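You operate a simulated robot arm through the tools that you are given. There is no shell and no other tool. Be economical: measure what you need, move in short steps, check, and stop when the job is done.

Carry out the task below with a simulated robot arm. There is one attempt and no reset: what you move stays moved.

JOB
Wash the rack's two muddy potatoes in the basket, then drain the tub.
Fine: fill over the line before you crank; leave them in the basket, drain open.

Only the result counts: the job must be done as asked and must still hold three seconds after the hand-in. Knocking over, shifting, dropping, spilling or breaking anything else fails it.

ROBOT AND FRAMES
A 7-joint arm with a two-finger parallel gripper, hanging from a carriage that runs on a rail from [-4, -1143] to [4, 1137] (x, y) and turns from -7.138 to 4.869 rad about z. Base frame: it is fixed where the carriage stands at the start and does not move with it; the origin is on the floor, on the carriage's upright axis, x ahead of it, y to its left, z up; the surface under the hand at the start is at about z = 930. Readings come in mm, rad, newtons and seconds.
With the tool pointing down near the work surface it reaches from about 240 to 680 mm from the robot's upright axis, wherever it stands. Its first joint turns from -2.897 to 2.897 rad. Places, roughly: basket crank [400, -700, 900]; drain lever [200, -1100, 700]; inside of the wash basket [500, -1000, 700]; tap button [700, -800, 1100]; wash tub [500, -1000, 800]; yellow potato (6x4x4 cm) [400, -400, 900]; yellow potato (9x7x6 cm) [300, -500, 1000]. Payload 3.91 kg.
The TCP is the grasp point between the finger pads, 30 mm short of the fingertips. In the tool frame z runs along the fingers and y along their closing line. Largest opening 110 mm; finger width 20, thickness 10; the body of the gripper, 48 by 112 mm, starts 55 mm behind the TCP.
Orientation is that of the tool frame in the base frame, as a unit quaternion [x, y, z, w]. With the fingers straight down and closing along the base's y, the tool's x points along the base's -x, its y along +y and its z along -z.

CONTROLS
- The arm moves only by the tool send_rows. Its argument "series" is a list of rows, each an object (a shift or turn left out is 0, a gripper value left out holds the last) with "rot": the turn, a rotation vector about the tool's x, y, z in rad, a list of three; "slide": the shift along the tool's x, y, z in mm, a list of three; "claw": the closure in counts, from 0 (fully open) to 255 (shut). In form: [{"rot": [wx, wy, wz], "slide": [tx, ty, tz], "claw": claw}, ...]. A call has 1 to 20 rows; each row shifts and turns the commanded pose from where the row before left it, along the tool's axes as they then stand. Each row takes 0.2 s and may step no farther than 50 mm and 0.15 rad from the row before; otherwise, or with a gripper value out of range, the whole call is refused. A pose out of reach is approached as far as the arm can. The call stops where the force on the tool passes 90 N (or 10 N more than at its start, if that is more) or the arm is blocked; 0.2 s more then pass. The fingers move at their own pace (about 108 mm/s each) and stop on an object; they squeeze with about 27 N. The grip force told is the motor's: it shows also when the fingers shut on nothing. Time passes only in rows, and 0.2 s behind the last, so rows that do not move let the fingers close. The reply holds the time, the measured pose of the TCP, the force on the tool along the base axes, the opening and the grip force, in the units named above and with some noise, with the torque about the TCP (base axes, N m) and any sound that the robot's microphone picked up.
- Cameras (640 x 400 px; columns grow to the right, rows downward): "scene" is now at [222, -80.4, 1598.8]; the picture's right is [-0.96, -0.27, 0.00], its down [-0.19, 0.68, -0.71] and it looks along [0.19, -0.68, -0.71] (base axes); focal length 276 px, centre (320, 200). "wrist" rides on the gripper at [72, 17, -103] in the tool frame; the picture's right is [-0.23, 0.97, 0.00], its down [-0.76, -0.18, -0.62] and it looks along [-0.61, -0.14, 0.78] (tool axes); focal length 222 px, centre (320, 200). There is no depth. A picture from a camera that has moved, and an enlarged one, comes with that camera's place and axes in the base frame and with its lens.
- camera(camera): a new picture of that camera. It takes no simulated time.
- lift_body(by): slides the trunk up (or, below 0, down) by that many mm; the arm and the scene camera ride with it, the base frame stays. It gives what a move gives, with no picture.
- roll_base(legs): drives the robot by 1 to 6 legs, each [ahead, left, turn to the left] in mm, mm and rad, along the robot's own axes; the way and the turn of a leg run together, so that a leg with both is an arc; at most 1500 mm and 3.142 rad a leg. The arm and the cameras ride along, it lands a little off, and it stops where it bumps. It keeps to its track: a leg is cut to what the track allows. It gives what a move gives.
- turn_head(pan, tilt): turns the head with the scene camera to pan (to the left, within 2.705 rad either way) and tilt (down, from -0.506 to 1.204), counted from straight ahead of the robot. It gives what a move gives.
- zoom(camera, box): a new picture of the part [left, top, right, bottom] of that camera's present view, enlarged. It takes no simulated time.
- close_job(): hands the job in; it is judged then, once.

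Go step by step. Nothing tells you exact positions but the pictures and the camera data: compare them with the known pose of the tool, close in by small moves and look again before you grip or let go. The budget is 120 turns and 82 pictures, counting those below and the enlarged ones. Unless the task says otherwise, let go and move clear before handing in, and close with one line.

The tools are called after "Request:" by a JSON object that holds its "op" and its "data". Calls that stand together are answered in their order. send_rows: Moves the arm, as the interface text tells. Its arguments: {"type":"object","properties":{"series":{"type":"array","items":{"type":"object","properties":{"rot":{"type":"array","items":{"type":"number"}},"slide":{"type":"array","items":{"type":"number"}},"claw":{"type":"number"}}}}},"required":["series"]} The other tools are called the same way: lift_body (by) slides the trunk up or down; roll_base (legs) drives the base; turn_head (pan, tilt) turns the head that bears the scene camera; camera (camera) takes a picture; zoom (camera, box) takes an enlarged picture of a part of a camera's view; close_job () hands the job in.

At the start:

```text
time: 0.0
ee_pos: [257.4, -302.8, 1335.0]
ee_rot: [0.0, 1.0, 0.0, 0.0]
contact_force: [-0.4, 0.0, -0.1]
ft_torque: [0.03, 0.01, -0.02]
width: 110.0
finger_force: 0.1
trunk travel left (down, up): [-275.0, 305.0]
robot x, y, heading: [-2.7, -1.1, -0.003]
head pan, tilt: [-1.293, 0.785]
```

scene: 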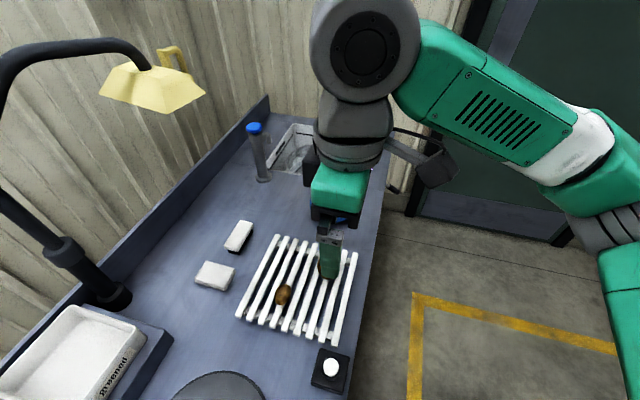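
wrist: 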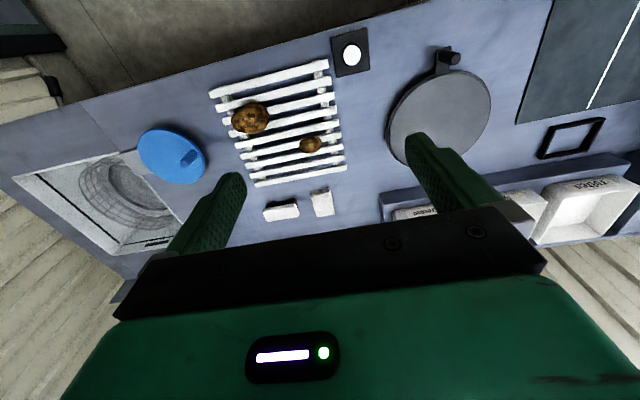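

I see the rack with two potatoes, and the tub with its wire basket beyond it. First I take closer looks at the tub area and the rack.

Request:
{"op": "zoom", "data": {"camera": "scene", "box": [200, 90, 420, 228]}}

Request:
{"op": "zoom", "data": {"camera": "wrist", "box": [0, 60, 360, 285]}}

```text
2.90 times, centred on (310, 159) of scene
camera zoom: at [222.0, -80.4, 1598.8], right [-0.96, -0.27, 0.0], down [-0.19, 0.68, -0.71], along [0.19, -0.68, -0.71], focal length 799 px, centre (349, 319)
```

zoom: 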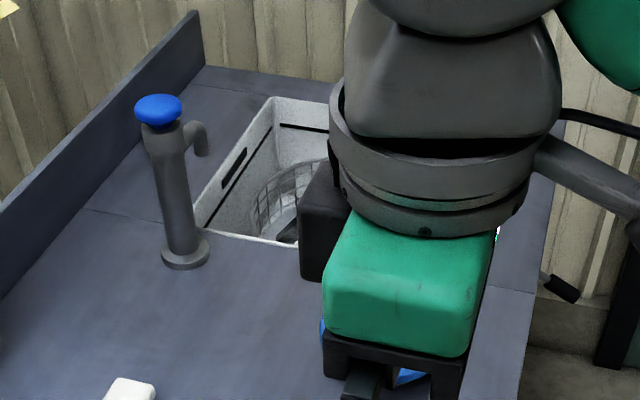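

```text
1.78 times, centred on (180, 172) of wrist
camera zoom: at [183.2, -286.3, 1438.9], right [0.23, 0.97, 0.0], down [0.76, -0.18, 0.62], along [0.61, -0.14, -0.78], focal length 395 px, centre (569, 249)
```

zoom: 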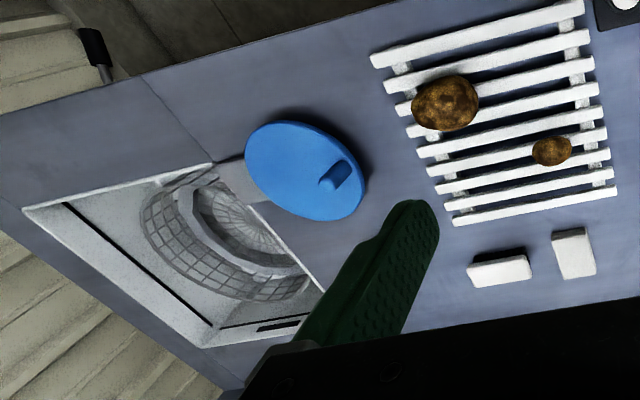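

The blue disc with a knob is the crank, the post with the blue cap is the tap, and the black handle at the counter edge is the drain lever. Everything should be reachable from about y=-700, so I drive there.

Request:
{"op": "roll_base", "data": {"legs": [[0, -700, 0]]}}

Request:
{"op": "camera", "data": {"camera": "scene"}}

Request:
{"op": "camera", "data": {"camera": "wrist"}}

```text
time: 3.8
ee_pos: [256.0, -992.8, 1334.6]
ee_rot: [-0.003, 1.0, -0.002, 0.0]
contact_force: [-0.8, -0.2, -0.1]
ft_torque: [0.02, -0.01, 0.01]
width: 110.1
finger_force: 0.0
trunk travel left (down, up): [-275.0, 305.0]
robot x, y, heading: [3.0, -690.1, 0.006]
head pan, tilt: [-1.293, 0.785]
```

```text
77 pictures are left
camera scene: at [220.1, -770.1, 1598.8], right [-0.96, -0.28, 0.0], down [-0.2, 0.68, -0.71], along [0.2, -0.68, -0.71], focal length 276 px, centre (320, 200)
```

scene: 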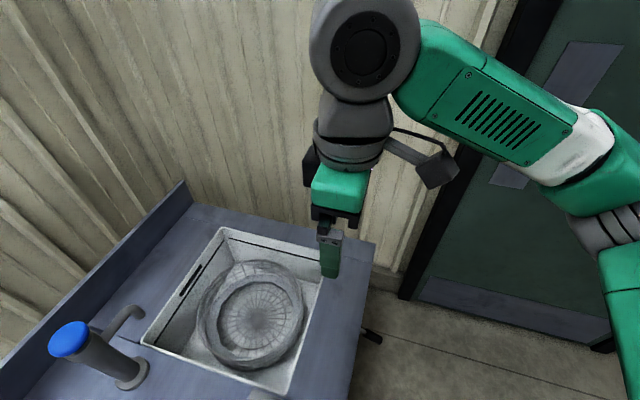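

```text
76 pictures are left
camera wrist: at [182.4, -976.2, 1438.9], right [0.22, 0.98, 0.0], down [0.76, -0.17, 0.62], along [0.61, -0.14, -0.78], focal length 222 px, centre (320, 200)
```

wrist: 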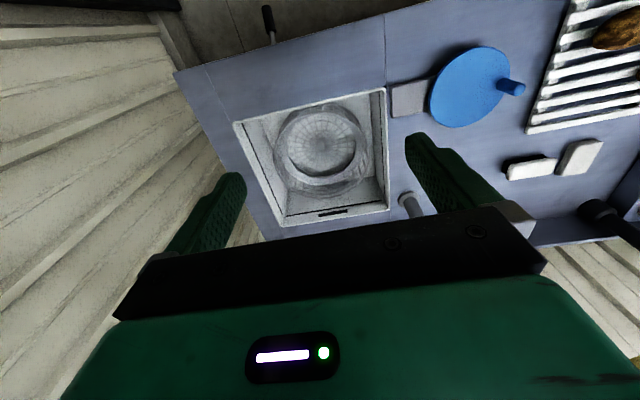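

Request:
{"op": "zoom", "data": {"camera": "scene", "box": [120, 200, 400, 400]}}

Request:
{"op": "zoom", "data": {"camera": "wrist", "box": [200, 0, 440, 240]}}

```text
2.00 times, centred on (260, 300) of scene
camera zoom: at [220.1, -770.1, 1598.8], right [-0.96, -0.28, 0.0], down [-0.2, 0.68, -0.71], along [0.2, -0.68, -0.71], focal length 551 px, centre (440, 0)
```

zoom: 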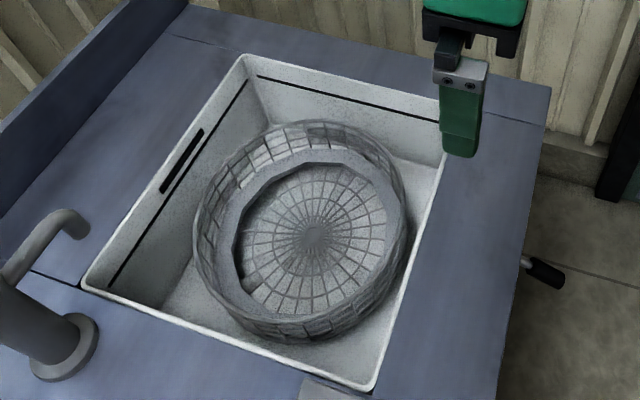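

```text
1.67 times, centred on (320, 120) of wrist
camera zoom: at [182.4, -976.2, 1438.9], right [0.22, 0.98, 0.0], down [0.76, -0.17, 0.62], along [0.61, -0.14, -0.78], focal length 370 px, centre (320, 333)
```

zoom: 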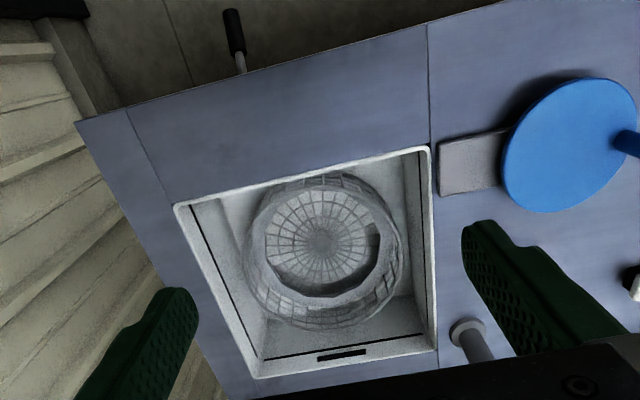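

The basket opening is near [497, -1040] and the drain handle near [152, -1108, 700]. Now I move the arm back over the rack for the big potato.

Request:
{"op": "send_rows", "data": {"series": [{"slide": [-2, 45, 0]}, {"slide": [-2, 45, 0]}, {"slide": [-2, 45, 0]}, {"slide": [-2, 45, 0]}, {"slide": [-2, 45, 0]}, {"slide": [-2, 45, 0]}, {"slide": [-2, 45, 5]}, {"slide": [-2, 45, 10]}, {"slide": [-2, 45, 20]}, {"slide": [-2, 40, 20]}, {"slide": [-2, 30, 20]}, {"slide": [0, 20, 20]}, {}]}}

Request:
{"op": "turn_head", "data": {"pan": 0.9, "tilt": 0.9}}

Request:
{"op": "camera", "data": {"camera": "wrist"}}

Request:
{"op": "camera", "data": {"camera": "scene"}}

```text
time: 6.6
ee_pos: [277.6, -497.2, 1238.8]
ee_rot: [-0.001, 1.0, 0.0, 0.001]
contact_force: [1.0, 0.6, 1.0]
ft_torque: [-0.03, -0.01, 0.0]
width: 110.2
finger_force: 0.0
trunk travel left (down, up): [-275.0, 305.0]
robot x, y, heading: [-7.4, -692.5, 0.009]
head pan, tilt: [-1.293, 0.785]
```

```text
time: 8.7
ee_pos: [276.9, -496.8, 1239.3]
ee_rot: [-0.003, 1.0, 0.0, 0.0]
contact_force: [1.2, -0.3, -0.6]
ft_torque: [0.03, -0.01, 0.01]
width: 110.1
finger_force: 0.0
trunk travel left (down, up): [-275.0, 305.0]
robot x, y, heading: [-1.9, -691.8, 0.007]
head pan, tilt: [0.901, 0.901]
```

```text
73 pictures are left
camera wrist: at [203.1, -480.0, 1343.8], right [0.22, 0.98, 0.0], down [0.76, -0.17, 0.62], along [0.61, -0.14, -0.78], focal length 222 px, centre (320, 200)
```

wrist: 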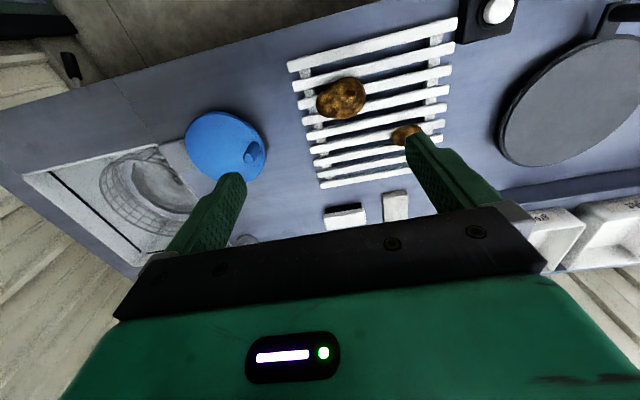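

```text
72 pictures are left
camera scene: at [243.9, -632.6, 1589.7], right [0.79, -0.62, 0.0], down [-0.48, -0.62, -0.62], along [0.38, 0.49, -0.78], focal length 276 px, centre (320, 200)
```

scene: 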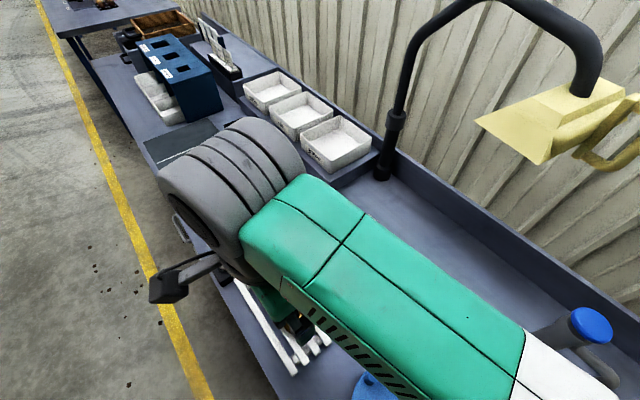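

Triangulating puts the big potato near [306, -468, 953]. I move above it and look closer for its orientation.

Request:
{"op": "send_rows", "data": {"series": [{"slide": [-15, 15, 40]}, {"slide": [-14, 14, 40]}, {"slide": [0, 0, 40]}, {}]}}

Request:
{"op": "camera", "data": {"camera": "wrist"}}

```text
time: 9.7
ee_pos: [303.6, -469.4, 1117.6]
ee_rot: [-0.003, 1.0, 0.0, 0.0]
contact_force: [0.1, -0.1, 0.3]
ft_torque: [-0.01, -0.01, 0.03]
width: 110.0
finger_force: 0.0
trunk travel left (down, up): [-275.0, 305.0]
robot x, y, heading: [-1.9, -690.4, 0.003]
head pan, tilt: [0.901, 0.901]
```

```text
71 pictures are left
camera wrist: at [229.1, -453.7, 1222.2], right [0.22, 0.98, 0.0], down [0.76, -0.17, 0.62], along [0.61, -0.14, -0.78], focal length 222 px, centre (320, 200)
```

wrist: 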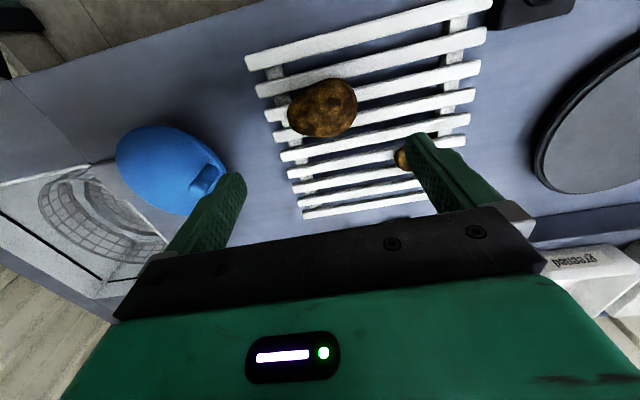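

The potato's long axis runs about along y, so I turn the tool 90° to close across its short side along x.

Request:
{"op": "send_rows", "data": {"series": [{"rot": [0, 0, -0.1428]}, {"rot": [0, 0, -0.1428]}, {"rot": [0, 0, -0.1428]}, {"rot": [0, 0, -0.1428]}, {"rot": [0, 0, -0.1428]}, {"rot": [0, 0, -0.1428]}, {"rot": [0, 0, -0.1428]}, {"rot": [0, 0, -0.1428]}, {"rot": [0, 0, -0.1428]}, {"rot": [0, 0, -0.1428]}, {"rot": [0, 0, -0.1428]}, {}]}}

Request:
{"op": "camera", "data": {"camera": "wrist"}}

```text
time: 12.3
ee_pos: [304.3, -469.4, 1119.2]
ee_rot: [0.71, -0.705, 0.0, 0.0]
contact_force: [0.6, 0.5, -0.4]
ft_torque: [0.01, -0.01, 0.01]
width: 110.1
finger_force: 0.1
trunk travel left (down, up): [-275.0, 305.0]
robot x, y, heading: [-4.6, -691.4, 0.004]
head pan, tilt: [0.901, 0.901]
```

```text
70 pictures are left
camera wrist: at [286.3, -541.5, 1224.2], right [-0.98, 0.22, 0.0], down [0.17, 0.76, 0.62], along [0.14, 0.61, -0.78], focal length 222 px, centre (320, 200)
```

wrist: 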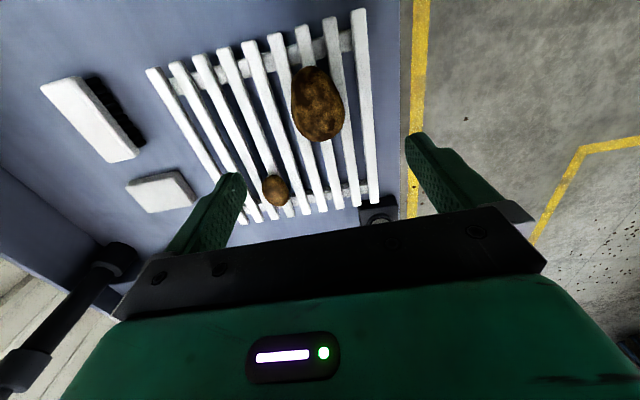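

Position confirmed at about [306.5, -469, 951] with the narrow side along x. I descend in steps.

Request:
{"op": "send_rows", "data": {"series": [{"slide": [0, 2, 40]}, {"slide": [0, 0, 40]}, {"slide": [0, 0, 40]}, {"slide": [0, 0, 20]}, {}]}}

Request:
{"op": "camera", "data": {"camera": "wrist"}}

```text
time: 13.5
ee_pos: [301.8, -469.8, 979.2]
ee_rot: [0.709, -0.705, 0.0, 0.001]
contact_force: [0.1, -0.2, -0.1]
ft_torque: [0.0, -0.03, -0.01]
width: 110.3
finger_force: 0.1
trunk travel left (down, up): [-275.0, 305.0]
robot x, y, heading: [-1.6, -691.6, 0.007]
head pan, tilt: [0.901, 0.901]
```

```text
69 pictures are left
camera wrist: at [284.2, -542.9, 1083.5], right [-0.97, 0.22, 0.0], down [0.17, 0.76, 0.62], along [0.14, 0.61, -0.78], focal length 222 px, centre (320, 200)
```

wrist: 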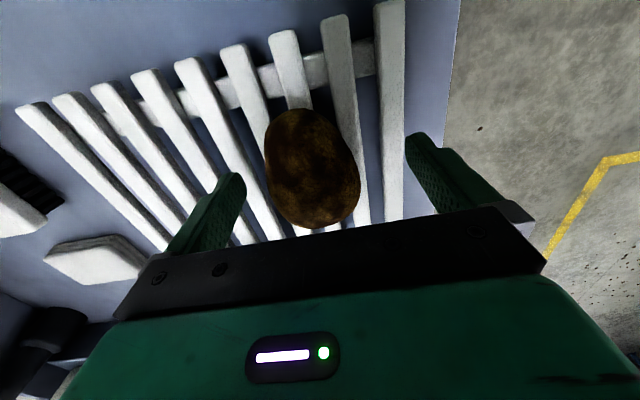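

Slight x offset of 5 mm; correct it, descend to 957 and close.

Request:
{"op": "send_rows", "data": {"series": [{"slide": [0, -5, 10]}, {"slide": [0, 0, 12]}, {"claw": 255}, {"claw": 255}, {"claw": 255}, {"claw": 255}]}}

Request:
{"op": "camera", "data": {"camera": "wrist"}}

```text
time: 14.9
ee_pos: [305.3, -468.5, 959.1]
ee_rot: [0.711, -0.704, -0.003, -0.001]
contact_force: [-10.4, -5.1, 44.1]
ft_torque: [-0.33, 3.58, -0.92]
width: 83.4
finger_force: 27.4
trunk travel left (down, up): [-275.0, 305.0]
robot x, y, heading: [-0.3, -692.7, 0.006]
head pan, tilt: [0.901, 0.901]
stopped in row 6: the force on the tool passed its limit at 91 N (the readings are from after the stop); the commanded pose is now the measured one
```

```text
68 pictures are left
camera wrist: at [287.6, -541.3, 1063.7], right [-0.98, 0.22, 0.0], down [0.17, 0.76, 0.63], along [0.13, 0.61, -0.78], focal length 222 px, centre (320, 200)
```

wrist: 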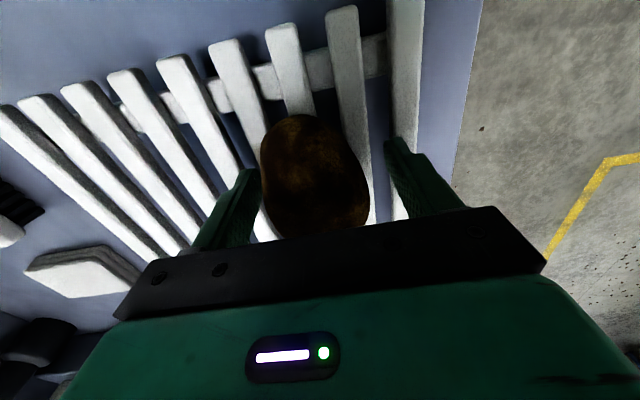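

A finger seems to have hit a slat (83 mm width, upward force). I open, rise 10 mm and check.

Request:
{"op": "send_rows", "data": {"series": [{"claw": 0}, {"claw": 0}, {"slide": [0, 0, -12], "claw": 0}, {}]}}

Request:
{"op": "camera", "data": {"camera": "wrist"}}

```text
time: 15.9
ee_pos: [306.4, -468.8, 969.4]
ee_rot: [0.71, -0.704, -0.002, 0.002]
contact_force: [1.3, -0.3, -0.9]
ft_torque: [0.02, 0.01, -0.01]
width: 110.3
finger_force: 0.0
trunk travel left (down, up): [-275.0, 305.0]
robot x, y, heading: [-3.0, -690.6, 0.008]
head pan, tilt: [0.901, 0.901]
```

```text
67 pictures are left
camera wrist: at [288.9, -541.2, 1073.8], right [-0.98, 0.22, 0.0], down [0.17, 0.76, 0.62], along [0.13, 0.61, -0.78], focal length 222 px, centre (320, 200)
```

wrist: 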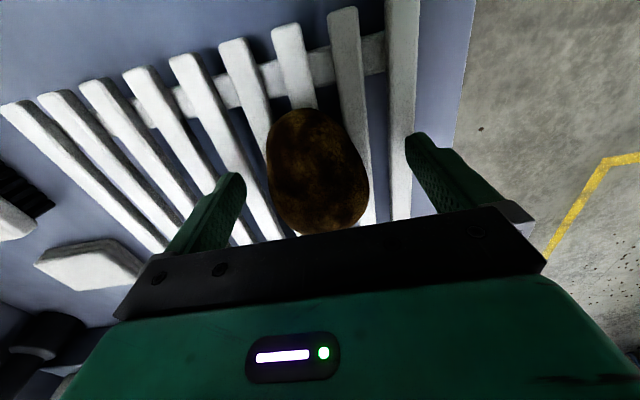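

Closing here, about 10 mm above the potato's centre.

Request:
{"op": "send_rows", "data": {"series": [{"slide": [0, 0, 3], "claw": 120}, {"claw": 255}, {"claw": 255}, {"claw": 255}]}}

Request:
{"op": "camera", "data": {"camera": "wrist"}}

```text
time: 16.9
ee_pos: [306.0, -469.2, 966.9]
ee_rot: [0.71, -0.704, -0.001, -0.001]
contact_force: [-0.6, -1.6, 2.9]
ft_torque: [0.04, 0.0, -0.03]
width: 59.8
finger_force: 27.0
trunk travel left (down, up): [-275.0, 305.0]
robot x, y, heading: [0.5, -690.6, 0.007]
head pan, tilt: [0.901, 0.901]
```

```text
66 pictures are left
camera wrist: at [288.4, -542.0, 1071.7], right [-0.98, 0.22, 0.0], down [0.17, 0.76, 0.62], along [0.14, 0.61, -0.78], focal length 222 px, centre (320, 200)
```

wrist: 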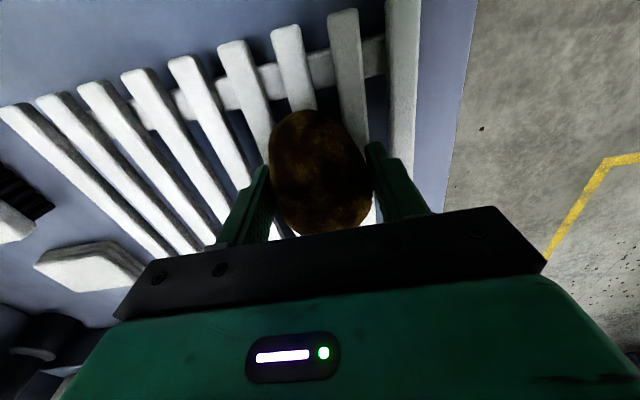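

Gripped at 59.8 mm. I lift and check.

Request:
{"op": "send_rows", "data": {"series": [{"slide": [0, 0, -10]}, {"slide": [0, 0, -20]}, {"slide": [0, 0, -40]}, {"slide": [0, 0, -50]}, {"slide": [0, 0, -50]}, {"slide": [0, 0, -50]}, {}]}}

Request:
{"op": "camera", "data": {"camera": "wrist"}}

Request:
{"op": "turn_head", "data": {"pan": -1.0, "tilt": 0.9}}

Request:
{"op": "camera", "data": {"camera": "scene"}}

```text
time: 18.5
ee_pos: [305.9, -470.1, 1186.5]
ee_rot: [0.71, -0.704, -0.002, -0.001]
contact_force: [0.5, -0.6, -1.5]
ft_torque: [0.02, 0.0, 0.0]
width: 59.7
finger_force: 27.3
trunk travel left (down, up): [-275.0, 305.0]
robot x, y, heading: [-6.9, -694.7, 0.008]
head pan, tilt: [0.901, 0.901]
```

```text
65 pictures are left
camera wrist: at [289.4, -541.9, 1291.2], right [-0.98, 0.22, 0.0], down [0.17, 0.76, 0.62], along [0.14, 0.61, -0.78], focal length 222 px, centre (320, 200)
```

wrist: 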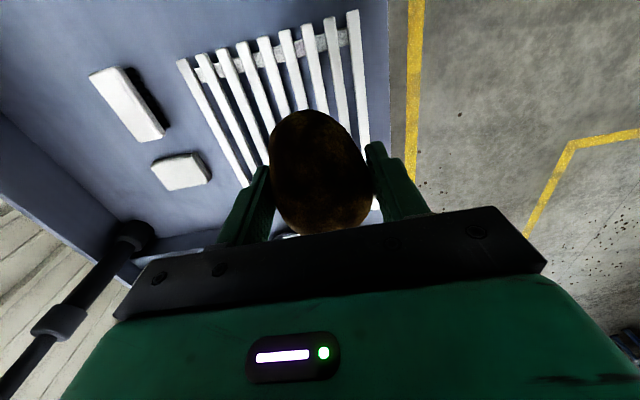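

```text
time: 20.3
ee_pos: [306.4, -469.5, 1186.3]
ee_rot: [0.711, -0.704, -0.002, -0.001]
contact_force: [0.5, 0.4, -1.7]
ft_torque: [-0.03, 0.02, 0.01]
width: 59.6
finger_force: 26.7
trunk travel left (down, up): [-275.0, 305.0]
robot x, y, heading: [-1.2, -688.1, 0.008]
head pan, tilt: [-1.0, 0.901]
```

```text
64 pictures are left
camera scene: at [238.5, -755.4, 1589.7], right [-0.84, -0.55, 0.0], down [-0.43, 0.66, -0.62], along [0.34, -0.52, -0.78], focal length 276 px, centre (320, 200)
```

scene: 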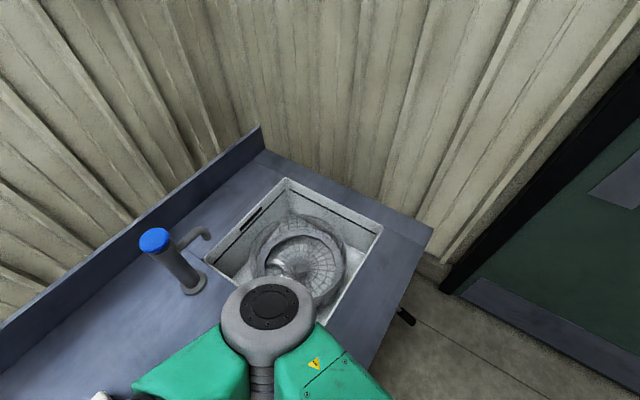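

The potato is held. I carry it over the basket at z≈1190.

Request:
{"op": "send_rows", "data": {"series": [{"slide": [30, -10, 0]}, {"slide": [44, -15, 0]}, {"slide": [44, -15, 0]}, {"slide": [44, -15, 0]}, {"slide": [44, -15, 0]}, {"slide": [44, -15, 0]}, {"slide": [44, -15, 0]}, {"slide": [44, -15, 0]}, {"slide": [44, -15, 0]}, {"slide": [44, -15, 0]}, {"slide": [44, -15, 0]}, {"slide": [44, -15, 0]}, {"slide": [36, -10, 0]}, {"slide": [20, -6, 0]}, {}]}}

Request:
{"op": "camera", "data": {"camera": "wrist"}}

Request:
{"op": "camera", "data": {"camera": "scene"}}

```text
time: 23.5
ee_pos: [502.4, -1036.5, 1184.8]
ee_rot: [0.71, -0.704, -0.002, 0.0]
contact_force: [-0.6, -0.3, -1.6]
ft_torque: [0.01, 0.03, 0.05]
width: 59.8
finger_force: 27.3
trunk travel left (down, up): [-275.0, 305.0]
robot x, y, heading: [-0.5, -692.4, 0.005]
head pan, tilt: [-1.0, 0.901]
```

```text
63 pictures are left
camera wrist: at [484.3, -1108.9, 1289.0], right [-0.98, 0.22, 0.0], down [0.17, 0.76, 0.62], along [0.14, 0.61, -0.78], focal length 222 px, centre (320, 200)
```

wrist: 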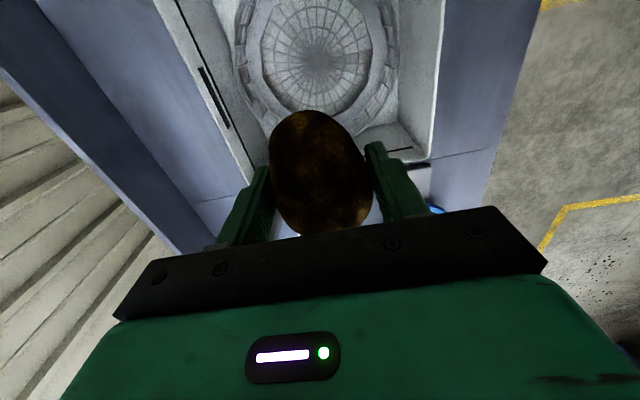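

```text
62 pictures are left
camera scene: at [238.4, -755.3, 1589.7], right [-0.84, -0.55, 0.0], down [-0.43, 0.66, -0.62], along [0.34, -0.52, -0.78], focal length 276 px, centre (320, 200)
```

scene: 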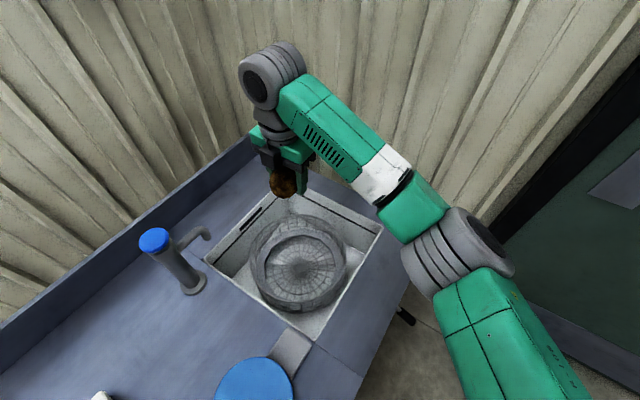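

Let me zoom to fix the basket's centre and floor height.

Request:
{"op": "zoom", "data": {"camera": "scene", "box": [200, 180, 400, 340]}}

Request:
{"op": "zoom", "data": {"camera": "wrist", "box": [160, 0, 480, 200]}}

```text
2.50 times, centred on (300, 260) of scene
camera zoom: at [238.4, -755.3, 1589.7], right [-0.84, -0.55, 0.0], down [-0.43, 0.66, -0.62], along [0.34, -0.52, -0.78], focal length 689 px, centre (370, 50)
```

zoom: 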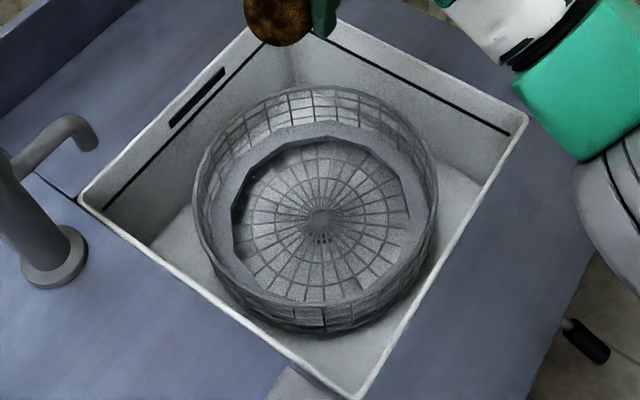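

```text
2.00 times, centred on (320, 100) of wrist
camera zoom: at [484.3, -1108.9, 1289.0], right [-0.98, 0.22, 0.0], down [0.17, 0.76, 0.62], along [0.14, 0.61, -0.78], focal length 444 px, centre (320, 400)
```

zoom: 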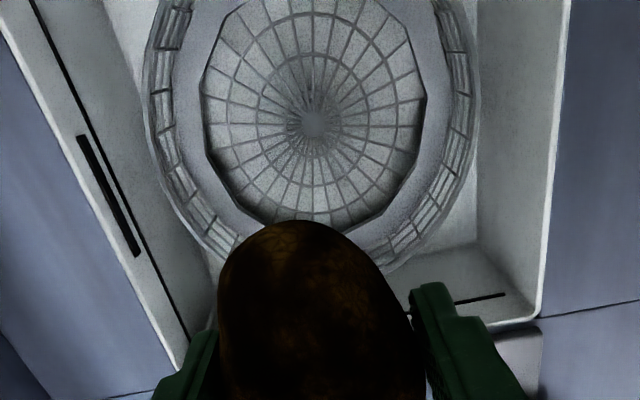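

Basket centre is about [505, -1048], floor about z 736. I shift slightly toward the far side and lower the trunk to help the reach.

Request:
{"op": "send_rows", "data": {"series": [{"slide": [30, -3, 0]}, {}]}}

Request:
{"op": "lift_body", "data": {"by": -170}}

Request:
{"op": "camera", "data": {"camera": "scene"}}

Request:
{"op": "camera", "data": {"camera": "wrist"}}

```text
time: 24.1
ee_pos: [505.6, -1068.0, 1184.1]
ee_rot: [0.71, -0.704, -0.002, -0.001]
contact_force: [-0.3, -0.6, -1.7]
ft_torque: [0.01, -0.04, -0.01]
width: 59.7
finger_force: 26.6
trunk travel left (down, up): [-275.0, 305.0]
robot x, y, heading: [-1.6, -688.2, 0.003]
head pan, tilt: [-1.0, 0.901]
```

```text
time: 26.1
ee_pos: [506.1, -1067.2, 1015.2]
ee_rot: [0.71, -0.704, -0.002, -0.001]
contact_force: [0.3, 0.6, -1.5]
ft_torque: [0.01, 0.05, 0.04]
width: 59.7
finger_force: 27.1
trunk travel left (down, up): [-105.0, 475.0]
robot x, y, heading: [-5.0, -690.8, 0.004]
head pan, tilt: [-1.0, 0.901]
```

```text
59 pictures are left
camera scene: at [238.4, -755.3, 1419.8], right [-0.84, -0.55, 0.0], down [-0.43, 0.66, -0.62], along [0.34, -0.52, -0.78], focal length 276 px, centre (320, 200)
```

scene: 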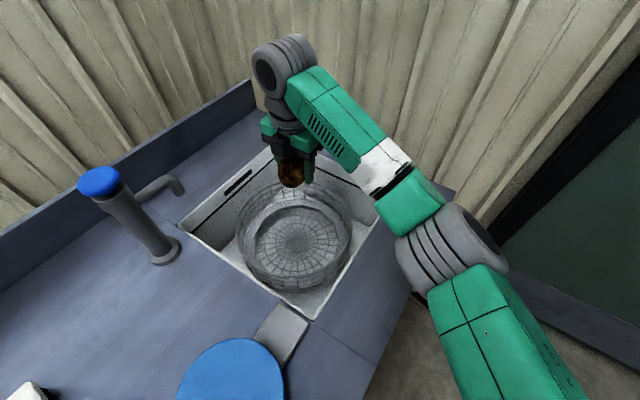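

```text
58 pictures are left
camera wrist: at [488.3, -1140.7, 1118.7], right [-0.98, 0.22, 0.0], down [0.17, 0.76, 0.62], along [0.14, 0.61, -0.78], focal length 222 px, centre (320, 200)
```

wrist: 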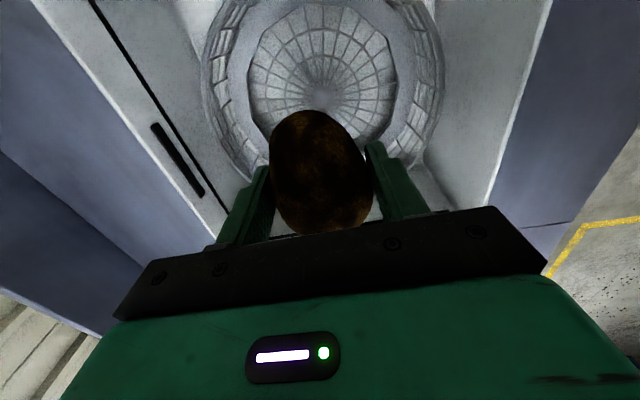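

All clear around the gripper; tub spans x 328–689, y -1225 to -862. I descend towards the basket floor.

Request:
{"op": "send_rows", "data": {"series": [{"slide": [5, 0, 40]}, {"slide": [0, 0, 40]}, {"slide": [0, 0, 40]}, {"slide": [0, 0, 40]}, {"slide": [0, 0, 30]}, {}]}}

Request:
{"op": "camera", "data": {"camera": "wrist"}}

Request:
{"op": "zoom", "data": {"camera": "scene", "box": [160, 120, 420, 320]}}

```text
time: 27.5
ee_pos: [503.8, -1071.2, 821.9]
ee_rot: [0.71, -0.704, -0.001, 0.0]
contact_force: [-1.0, 0.8, -1.5]
ft_torque: [-0.01, 0.01, -0.01]
width: 59.4
finger_force: 27.3
trunk travel left (down, up): [-105.0, 475.0]
robot x, y, heading: [-2.2, -691.3, 0.006]
head pan, tilt: [-1.0, 0.901]
```

```text
57 pictures are left
camera wrist: at [485.8, -1144.6, 927.0], right [-0.98, 0.22, 0.0], down [0.17, 0.76, 0.62], along [0.13, 0.61, -0.78], focal length 222 px, centre (320, 200)
```

wrist: 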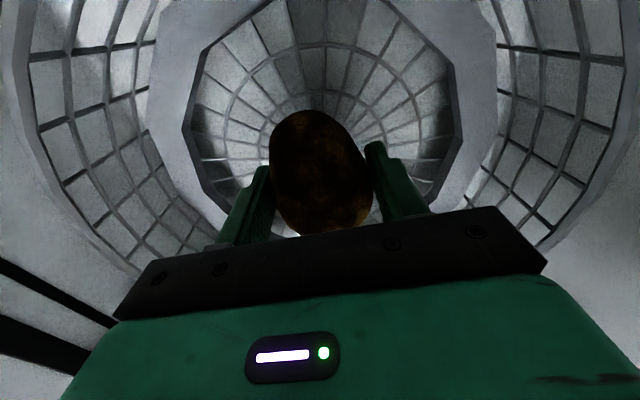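

```text
2.00 times, centred on (290, 220) of scene
camera zoom: at [238.4, -755.3, 1419.7], right [-0.84, -0.55, 0.0], down [-0.43, 0.66, -0.62], along [0.34, -0.52, -0.78], focal length 551 px, centre (380, 160)
```

zoom: 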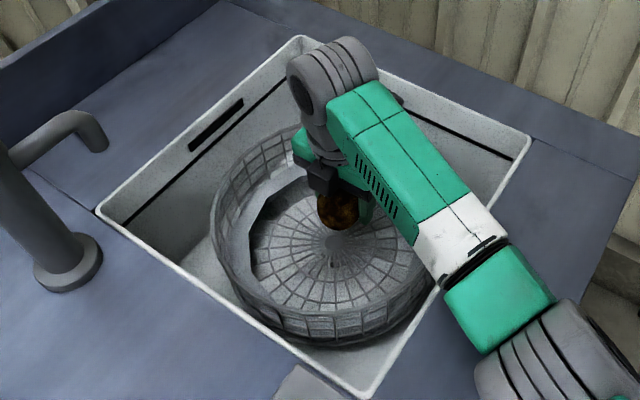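

Request:
{"op": "send_rows", "data": {"series": [{"slide": [0, 0, 15]}, {"slide": [0, 0, 10]}, {"slide": [0, 0, 6]}, {}]}}

Request:
{"op": "camera", "data": {"camera": "wrist"}}

Request:
{"op": "zoom", "data": {"camera": "scene", "box": [220, 160, 400, 300]}}

```text
time: 28.5
ee_pos: [504.2, -1074.0, 793.5]
ee_rot: [0.71, -0.704, -0.001, -0.001]
contact_force: [0.3, -0.1, -1.1]
ft_torque: [-0.01, -0.02, 0.0]
width: 59.5
finger_force: 27.1
trunk travel left (down, up): [-105.0, 475.0]
robot x, y, heading: [-3.6, -691.1, 0.006]
head pan, tilt: [-1.0, 0.901]
```

```text
55 pictures are left
camera wrist: at [486.5, -1146.9, 897.7], right [-0.98, 0.22, 0.0], down [0.17, 0.76, 0.63], along [0.14, 0.61, -0.78], focal length 222 px, centre (320, 200)
```

wrist: 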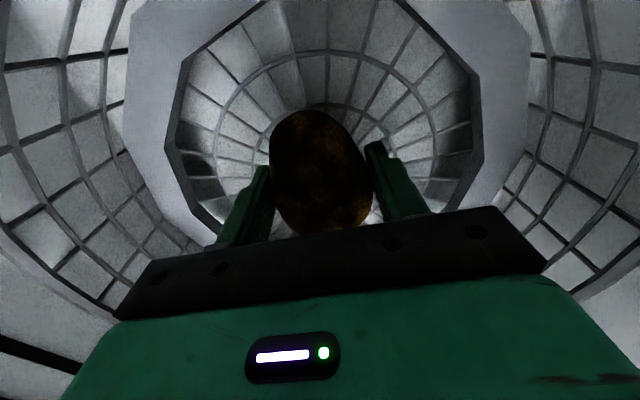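

```text
2.86 times, centred on (310, 230) of scene
camera zoom: at [238.4, -755.3, 1419.7], right [-0.84, -0.55, 0.0], down [-0.43, 0.66, -0.62], along [0.34, -0.52, -0.78], focal length 788 px, centre (349, 114)
```

zoom: 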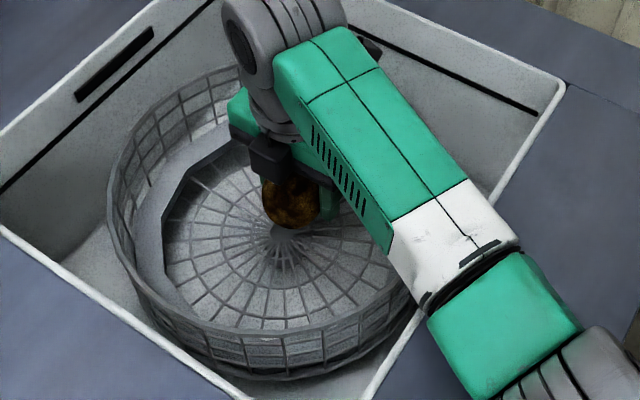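

Request:
{"op": "send_rows", "data": {"series": [{"slide": [0, 0, 6]}, {"slide": [0, 0, 6]}, {}]}}

```text
time: 29.3
ee_pos: [503.8, -1072.1, 781.9]
ee_rot: [0.71, -0.704, -0.002, -0.001]
contact_force: [-0.5, 0.5, -2.2]
ft_torque: [0.01, 0.0, 0.01]
width: 59.5
finger_force: 26.4
trunk travel left (down, up): [-105.0, 475.0]
robot x, y, heading: [-0.5, -693.2, 0.008]
head pan, tilt: [-1.0, 0.901]
```

Request:
{"op": "send_rows", "data": {"series": [{"slide": [0, 0, 5]}, {"slide": [0, 0, 4]}, {}]}}

Request:
{"op": "zoom", "data": {"camera": "scene", "box": [270, 180, 350, 240]}}

```text
time: 30.1
ee_pos: [505.0, -1073.6, 774.7]
ee_rot: [0.71, -0.704, 0.001, -0.001]
contact_force: [-6.8, 4.4, 31.4]
ft_torque: [0.27, 0.19, 0.2]
width: 60.1
finger_force: 27.2
trunk travel left (down, up): [-105.0, 475.0]
robot x, y, heading: [-6.7, -687.8, 0.007]
head pan, tilt: [-1.0, 0.901]
```

```text
6.67 times, centred on (310, 210) of scene
camera zoom: at [239.0, -755.8, 1420.3], right [-0.84, -0.55, 0.0], down [-0.43, 0.66, -0.62], along [0.34, -0.52, -0.78], focal length 1838 px, centre (387, 133)
```

zoom: 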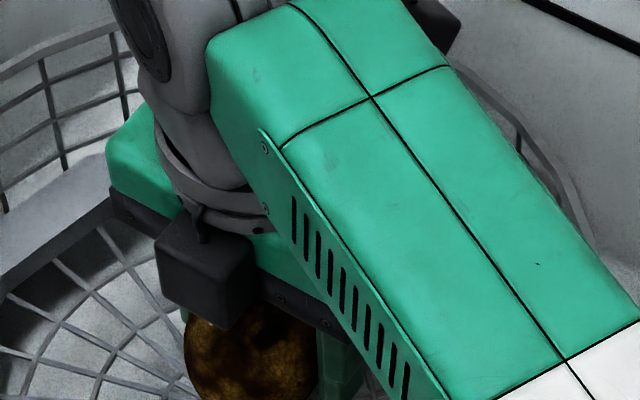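

Contact with the basket floor. I ease off, release and withdraw.

Request:
{"op": "send_rows", "data": {"series": [{"slide": [0, 0, -2]}, {"claw": 100}, {"claw": 30}, {"claw": 30}, {"slide": [0, 0, -10]}, {"slide": [0, 0, -25]}, {"slide": [0, 0, -40]}, {"slide": [0, 0, -50]}, {"slide": [0, 0, -50]}, {"slide": [0, 0, -50]}, {}]}}

Request:
{"op": "camera", "data": {"camera": "wrist"}}

```text
time: 32.5
ee_pos: [509.0, -1072.2, 996.9]
ee_rot: [0.71, -0.704, -0.002, 0.0]
contact_force: [0.5, -0.7, 0.4]
ft_torque: [0.02, 0.02, -0.04]
width: 96.9
finger_force: 0.0
trunk travel left (down, up): [-105.0, 475.0]
robot x, y, heading: [-2.4, -691.9, 0.002]
head pan, tilt: [-1.0, 0.901]
```

```text
52 pictures are left
camera wrist: at [490.4, -1144.9, 1101.3], right [-0.98, 0.22, 0.0], down [0.17, 0.76, 0.62], along [0.13, 0.61, -0.78], focal length 222 px, centre (320, 200)
```

wrist: 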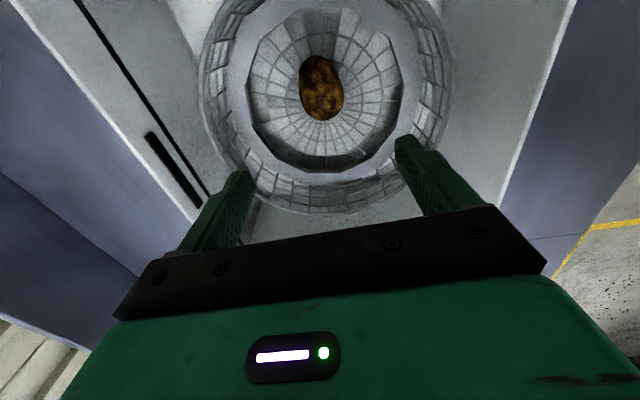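

The big potato lies in the basket. I raise the trunk and go back for the small one near [399, -359, 949].

Request:
{"op": "lift_body", "data": {"by": 170}}

Request:
{"op": "send_rows", "data": {"series": [{"slide": [-44, 7, 0], "claw": 0}, {"slide": [-45, 7, 0]}, {"slide": [-45, 7, 0]}, {"slide": [-45, 7, 0]}, {"slide": [-45, 7, 0]}, {"slide": [-45, 7, 0]}, {"slide": [-45, 7, 0]}, {"slide": [-45, 7, 0]}, {"slide": [-45, 7, 0]}, {"slide": [-45, 7, 0]}, {"slide": [-45, 7, 0]}, {"slide": [-45, 7, 0]}, {"slide": [-45, 7, 0]}, {"slide": [-45, 7, 10]}, {"slide": [-45, 6, 20]}, {"slide": [-36, 5, 30]}, {}]}}

Request:
{"op": "camera", "data": {"camera": "wrist"}}

```text
time: 34.4
ee_pos: [507.2, -1072.2, 1167.7]
ee_rot: [0.71, -0.704, -0.003, -0.001]
contact_force: [0.1, 0.3, -0.3]
ft_torque: [0.02, -0.02, 0.02]
width: 97.1
finger_force: 0.2
trunk travel left (down, up): [-275.0, 305.0]
robot x, y, heading: [-5.9, -691.0, 0.004]
head pan, tilt: [-1.0, 0.901]
```

```text
time: 38.0
ee_pos: [392.4, -359.8, 1110.5]
ee_rot: [0.711, -0.704, -0.002, 0.0]
contact_force: [-0.4, 1.4, 0.6]
ft_torque: [-0.03, -0.01, 0.01]
width: 110.2
finger_force: 0.1
trunk travel left (down, up): [-275.0, 305.0]
robot x, y, heading: [0.4, -692.0, 0.008]
head pan, tilt: [-1.0, 0.901]
```

```text
51 pictures are left
camera wrist: at [374.8, -433.0, 1214.6], right [-0.98, 0.22, 0.0], down [0.17, 0.76, 0.62], along [0.14, 0.61, -0.78], focal length 222 px, centre (320, 200)
```

wrist: 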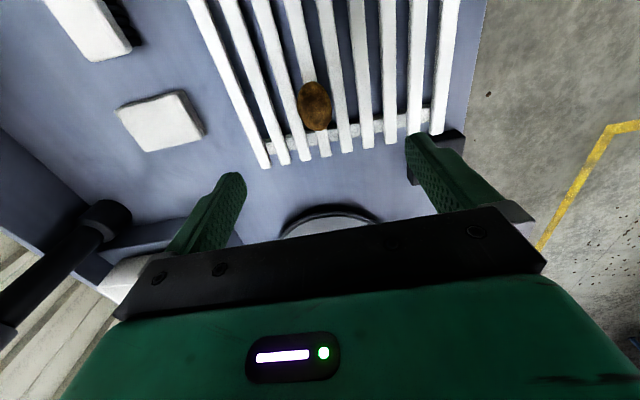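

Small potato confirmed at [398, -361]. I descend with the fingers partly closed.

Request:
{"op": "send_rows", "data": {"series": [{"slide": [1, -5, 40], "claw": 80}, {"slide": [0, 0, 40]}, {"slide": [0, 0, 35]}, {"slide": [0, 0, 15]}, {}]}}

Request:
{"op": "camera", "data": {"camera": "wrist"}}

```text
time: 39.2
ee_pos: [394.2, -364.1, 979.8]
ee_rot: [0.71, -0.704, -0.001, 0.0]
contact_force: [0.3, -0.4, -0.3]
ft_torque: [0.0, 0.01, 0.0]
width: 75.6
finger_force: 0.2
trunk travel left (down, up): [-275.0, 305.0]
robot x, y, heading: [-1.3, -692.0, 0.007]
head pan, tilt: [-1.0, 0.901]
```

```text
50 pictures are left
camera wrist: at [378.4, -436.4, 1083.1], right [-0.98, 0.22, 0.0], down [0.17, 0.76, 0.62], along [0.14, 0.61, -0.78], focal length 222 px, centre (320, 200)
```

wrist: 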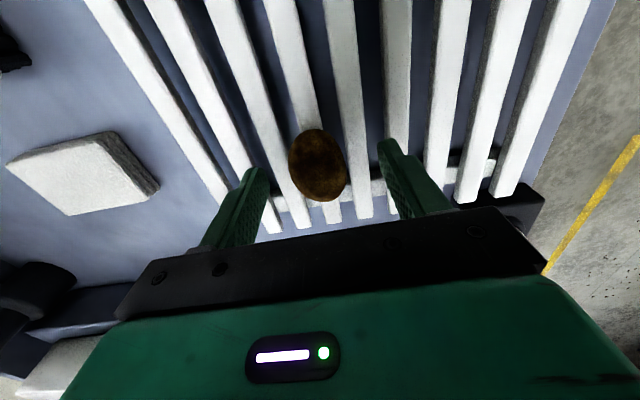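

Request:
{"op": "send_rows", "data": {"series": [{"slide": [-2, -2, 9]}, {"slide": [0, 0, 5]}, {"claw": 140}, {"claw": 255}, {"claw": 255}, {"claw": 255}]}}

```text
time: 40.6
ee_pos: [399.5, -361.1, 965.0]
ee_rot: [0.711, -0.704, -0.002, -0.001]
contact_force: [0.7, -0.9, -0.2]
ft_torque: [0.01, 0.02, -0.02]
width: 37.3
finger_force: 26.8
trunk travel left (down, up): [-275.0, 305.0]
robot x, y, heading: [-1.8, -692.5, 0.003]
head pan, tilt: [-1.0, 0.901]
```

Request:
{"op": "send_rows", "data": {"series": [{"slide": [0, 0, -10]}, {"slide": [0, 0, -25]}, {"slide": [0, 0, -45]}, {"slide": [0, 0, -50]}, {"slide": [0, 0, -50]}, {"slide": [0, 0, -30]}, {}]}}

Request:
{"op": "camera", "data": {"camera": "wrist"}}

```text
time: 42.2
ee_pos: [401.3, -363.3, 1175.0]
ee_rot: [0.709, -0.705, -0.001, 0.0]
contact_force: [0.8, 0.0, 0.0]
ft_torque: [0.02, -0.01, 0.04]
width: 37.6
finger_force: 26.9
trunk travel left (down, up): [-275.0, 305.0]
robot x, y, heading: [0.4, -689.6, 0.005]
head pan, tilt: [-1.0, 0.901]
```

```text
49 pictures are left
camera wrist: at [383.5, -436.0, 1278.6], right [-0.98, 0.22, 0.0], down [0.17, 0.76, 0.62], along [0.14, 0.61, -0.78], focal length 222 px, centre (320, 200)
```

wrist: 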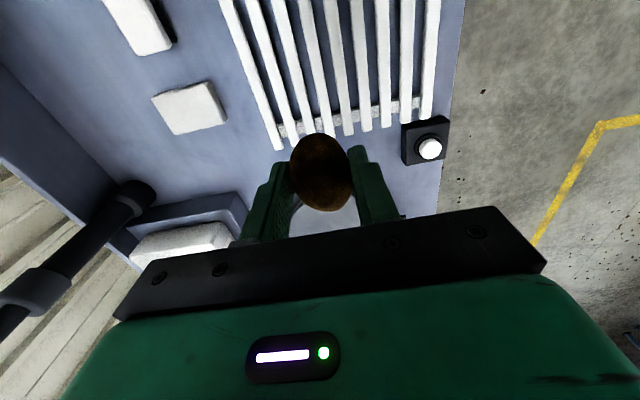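

Held at 37 mm. I carry it over the basket, aiming at [505, -992] beside the big one.

Request:
{"op": "send_rows", "data": {"series": [{"slide": [44, -8, 0]}, {"slide": [45, -8, 0]}, {"slide": [45, -8, 0]}, {"slide": [45, -8, 0]}, {"slide": [45, -8, 0]}, {"slide": [45, -8, 0]}, {"slide": [45, -8, 0]}, {"slide": [45, -8, 0]}, {"slide": [45, -8, 0]}, {"slide": [45, -8, 0]}, {"slide": [45, -8, 0]}, {"slide": [45, -8, 0]}, {"slide": [45, -8, 0]}, {"slide": [43, 0, 0]}, {}]}}

Request:
{"op": "lift_body", "data": {"by": -170}}

Request:
{"op": "camera", "data": {"camera": "wrist"}}

Request:
{"op": "zoom", "data": {"camera": "scene", "box": [180, 130, 420, 330]}}

```text
time: 45.4
ee_pos: [510.5, -989.0, 1169.2]
ee_rot: [0.71, -0.704, 0.0, 0.0]
contact_force: [0.1, -0.9, -0.7]
ft_torque: [-0.01, -0.03, -0.02]
width: 37.0
finger_force: 26.8
trunk travel left (down, up): [-275.0, 305.0]
robot x, y, heading: [-0.8, -693.6, 0.005]
head pan, tilt: [-1.0, 0.901]
```

```text
time: 47.3
ee_pos: [510.1, -988.3, 998.2]
ee_rot: [0.71, -0.704, -0.002, -0.001]
contact_force: [0.5, -0.6, -0.7]
ft_torque: [0.0, 0.0, 0.01]
width: 37.1
finger_force: 26.9
trunk travel left (down, up): [-105.0, 475.0]
robot x, y, heading: [-4.1, -691.3, 0.004]
head pan, tilt: [-1.0, 0.901]
```

```text
48 pictures are left
camera wrist: at [492.8, -1062.2, 1102.9], right [-0.98, 0.22, 0.0], down [0.17, 0.76, 0.62], along [0.14, 0.61, -0.78], focal length 222 px, centre (320, 200)
```

wrist: 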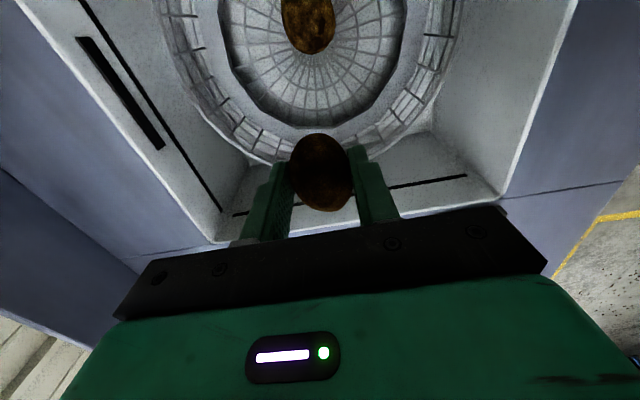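

```text
2.00 times, centred on (300, 230) of scene
camera zoom: at [238.5, -755.4, 1419.8], right [-0.84, -0.55, 0.0], down [-0.43, 0.66, -0.62], along [0.34, -0.52, -0.78], focal length 551 px, centre (360, 140)
```

zoom: 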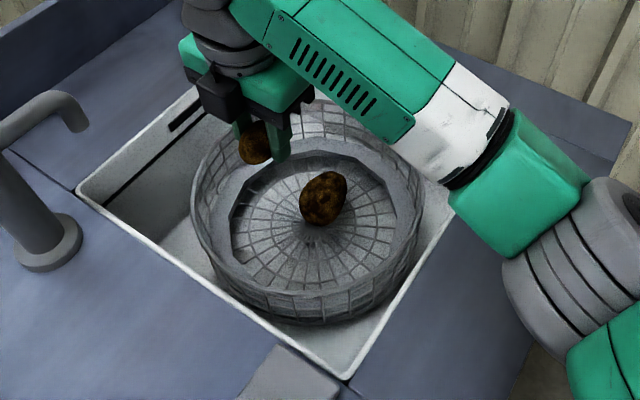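

The spot beside the big potato is clear. I descend.

Request:
{"op": "send_rows", "data": {"series": [{"slide": [-4, 4, 45]}, {"slide": [0, 0, 45]}, {"slide": [0, 0, 45]}, {"slide": [0, 0, 40]}, {"slide": [0, 0, 20]}, {"slide": [0, 0, 14]}, {}]}}

Request:
{"op": "camera", "data": {"camera": "wrist"}}

Request:
{"op": "zoom", "data": {"camera": "scene", "box": [180, 130, 420, 330]}}

```text
time: 48.9
ee_pos: [506.7, -1003.2, 803.4]
ee_rot: [0.709, -0.705, 0.01, 0.003]
contact_force: [-0.4, 0.4, -0.8]
ft_torque: [-0.02, -0.01, -0.01]
width: 37.2
finger_force: 26.8
trunk travel left (down, up): [-105.0, 475.0]
robot x, y, heading: [-1.7, -689.1, 0.008]
head pan, tilt: [-1.0, 0.901]
```

```text
46 pictures are left
camera wrist: at [488.3, -1073.3, 909.8], right [-0.98, 0.22, -0.01], down [0.17, 0.77, 0.61], along [0.14, 0.59, -0.79], focal length 222 px, centre (320, 200)
```

wrist: 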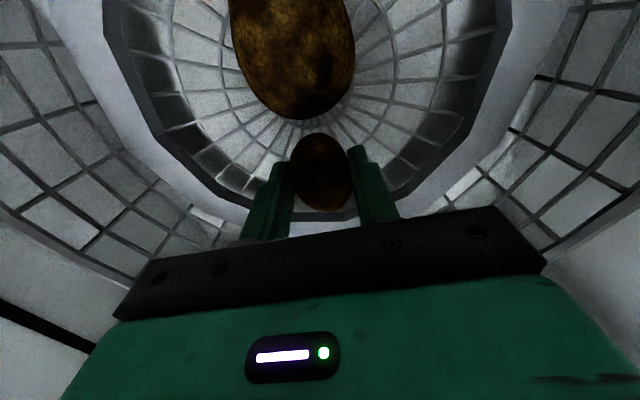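

```text
2.00 times, centred on (300, 230) of scene
camera zoom: at [237.5, -761.7, 1424.5], right [-0.84, -0.54, 0.01], down [-0.43, 0.65, -0.63], along [0.34, -0.53, -0.78], focal length 551 px, centre (360, 140)
```

zoom: 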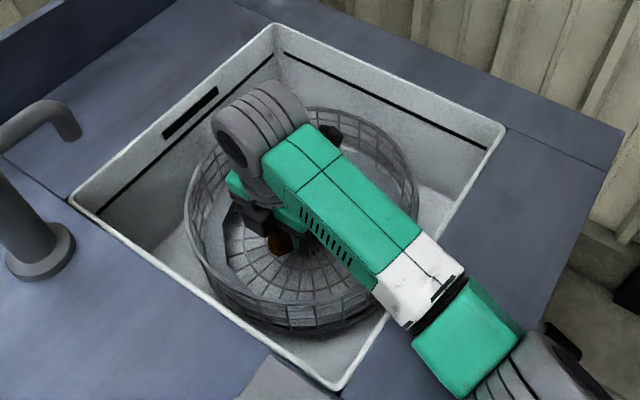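

The scene camera shifted and the pose is off: the elbow is evidently pressing on the counter's edge. I back up, raise the trunk so the elbow stays high, and re-descend.

Request:
{"op": "send_rows", "data": {"series": [{"slide": [0, 0, -20]}, {"slide": [0, 0, -40]}, {"slide": [0, 0, -40]}, {}]}}

Request:
{"op": "lift_body", "data": {"by": 170}}

Request:
{"op": "camera", "data": {"camera": "scene"}}

```text
time: 49.9
ee_pos: [506.9, -984.7, 885.1]
ee_rot: [0.711, -0.704, -0.003, 0.0]
contact_force: [0.0, 0.0, 0.0]
ft_torque: [0.0, 0.04, -0.01]
width: 37.2
finger_force: 26.7
trunk travel left (down, up): [-105.0, 475.0]
robot x, y, heading: [-4.2, -688.4, 0.003]
head pan, tilt: [-1.0, 0.901]
```

```text
time: 51.8
ee_pos: [507.3, -985.7, 1057.0]
ee_rot: [0.71, -0.704, -0.002, -0.001]
contact_force: [-0.8, -0.5, 0.0]
ft_torque: [0.01, 0.02, 0.0]
width: 37.2
finger_force: 27.3
trunk travel left (down, up): [-275.0, 305.0]
robot x, y, heading: [-5.9, -691.9, 0.002]
head pan, tilt: [-1.0, 0.901]
```

```text
44 pictures are left
camera scene: at [238.4, -755.3, 1589.7], right [-0.84, -0.55, 0.0], down [-0.43, 0.66, -0.62], along [0.34, -0.52, -0.78], focal length 276 px, centre (320, 200)
```

scene: 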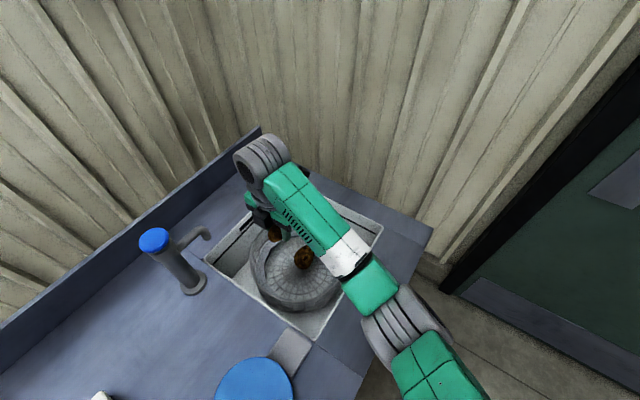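

Pose is back to normal. I descend with the trunk high.

Request:
{"op": "send_rows", "data": {"series": [{"slide": [0, 0, 45]}, {"slide": [0, 0, 45]}, {"slide": [0, 0, 45]}, {"slide": [0, 0, 45]}, {"slide": [0, 0, 45]}, {"slide": [0, 0, 25]}, {}]}}

Request:
{"op": "camera", "data": {"camera": "scene"}}

```text
time: 53.4
ee_pos: [504.1, -984.4, 807.4]
ee_rot: [0.71, -0.704, -0.002, 0.0]
contact_force: [-1.3, -0.1, -0.1]
ft_torque: [0.0, -0.01, -0.01]
width: 37.0
finger_force: 26.8
trunk travel left (down, up): [-275.0, 305.0]
robot x, y, heading: [-5.6, -695.0, 0.004]
head pan, tilt: [-1.0, 0.901]
```

```text
43 pictures are left
camera scene: at [238.5, -755.4, 1589.7], right [-0.84, -0.55, 0.0], down [-0.43, 0.66, -0.62], along [0.34, -0.52, -0.78], focal length 276 px, centre (320, 200)
```

scene: 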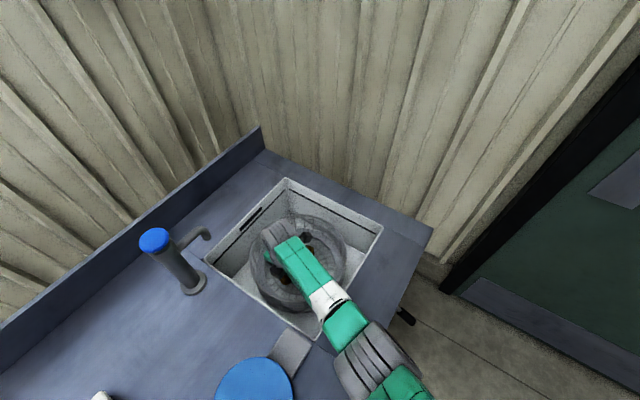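

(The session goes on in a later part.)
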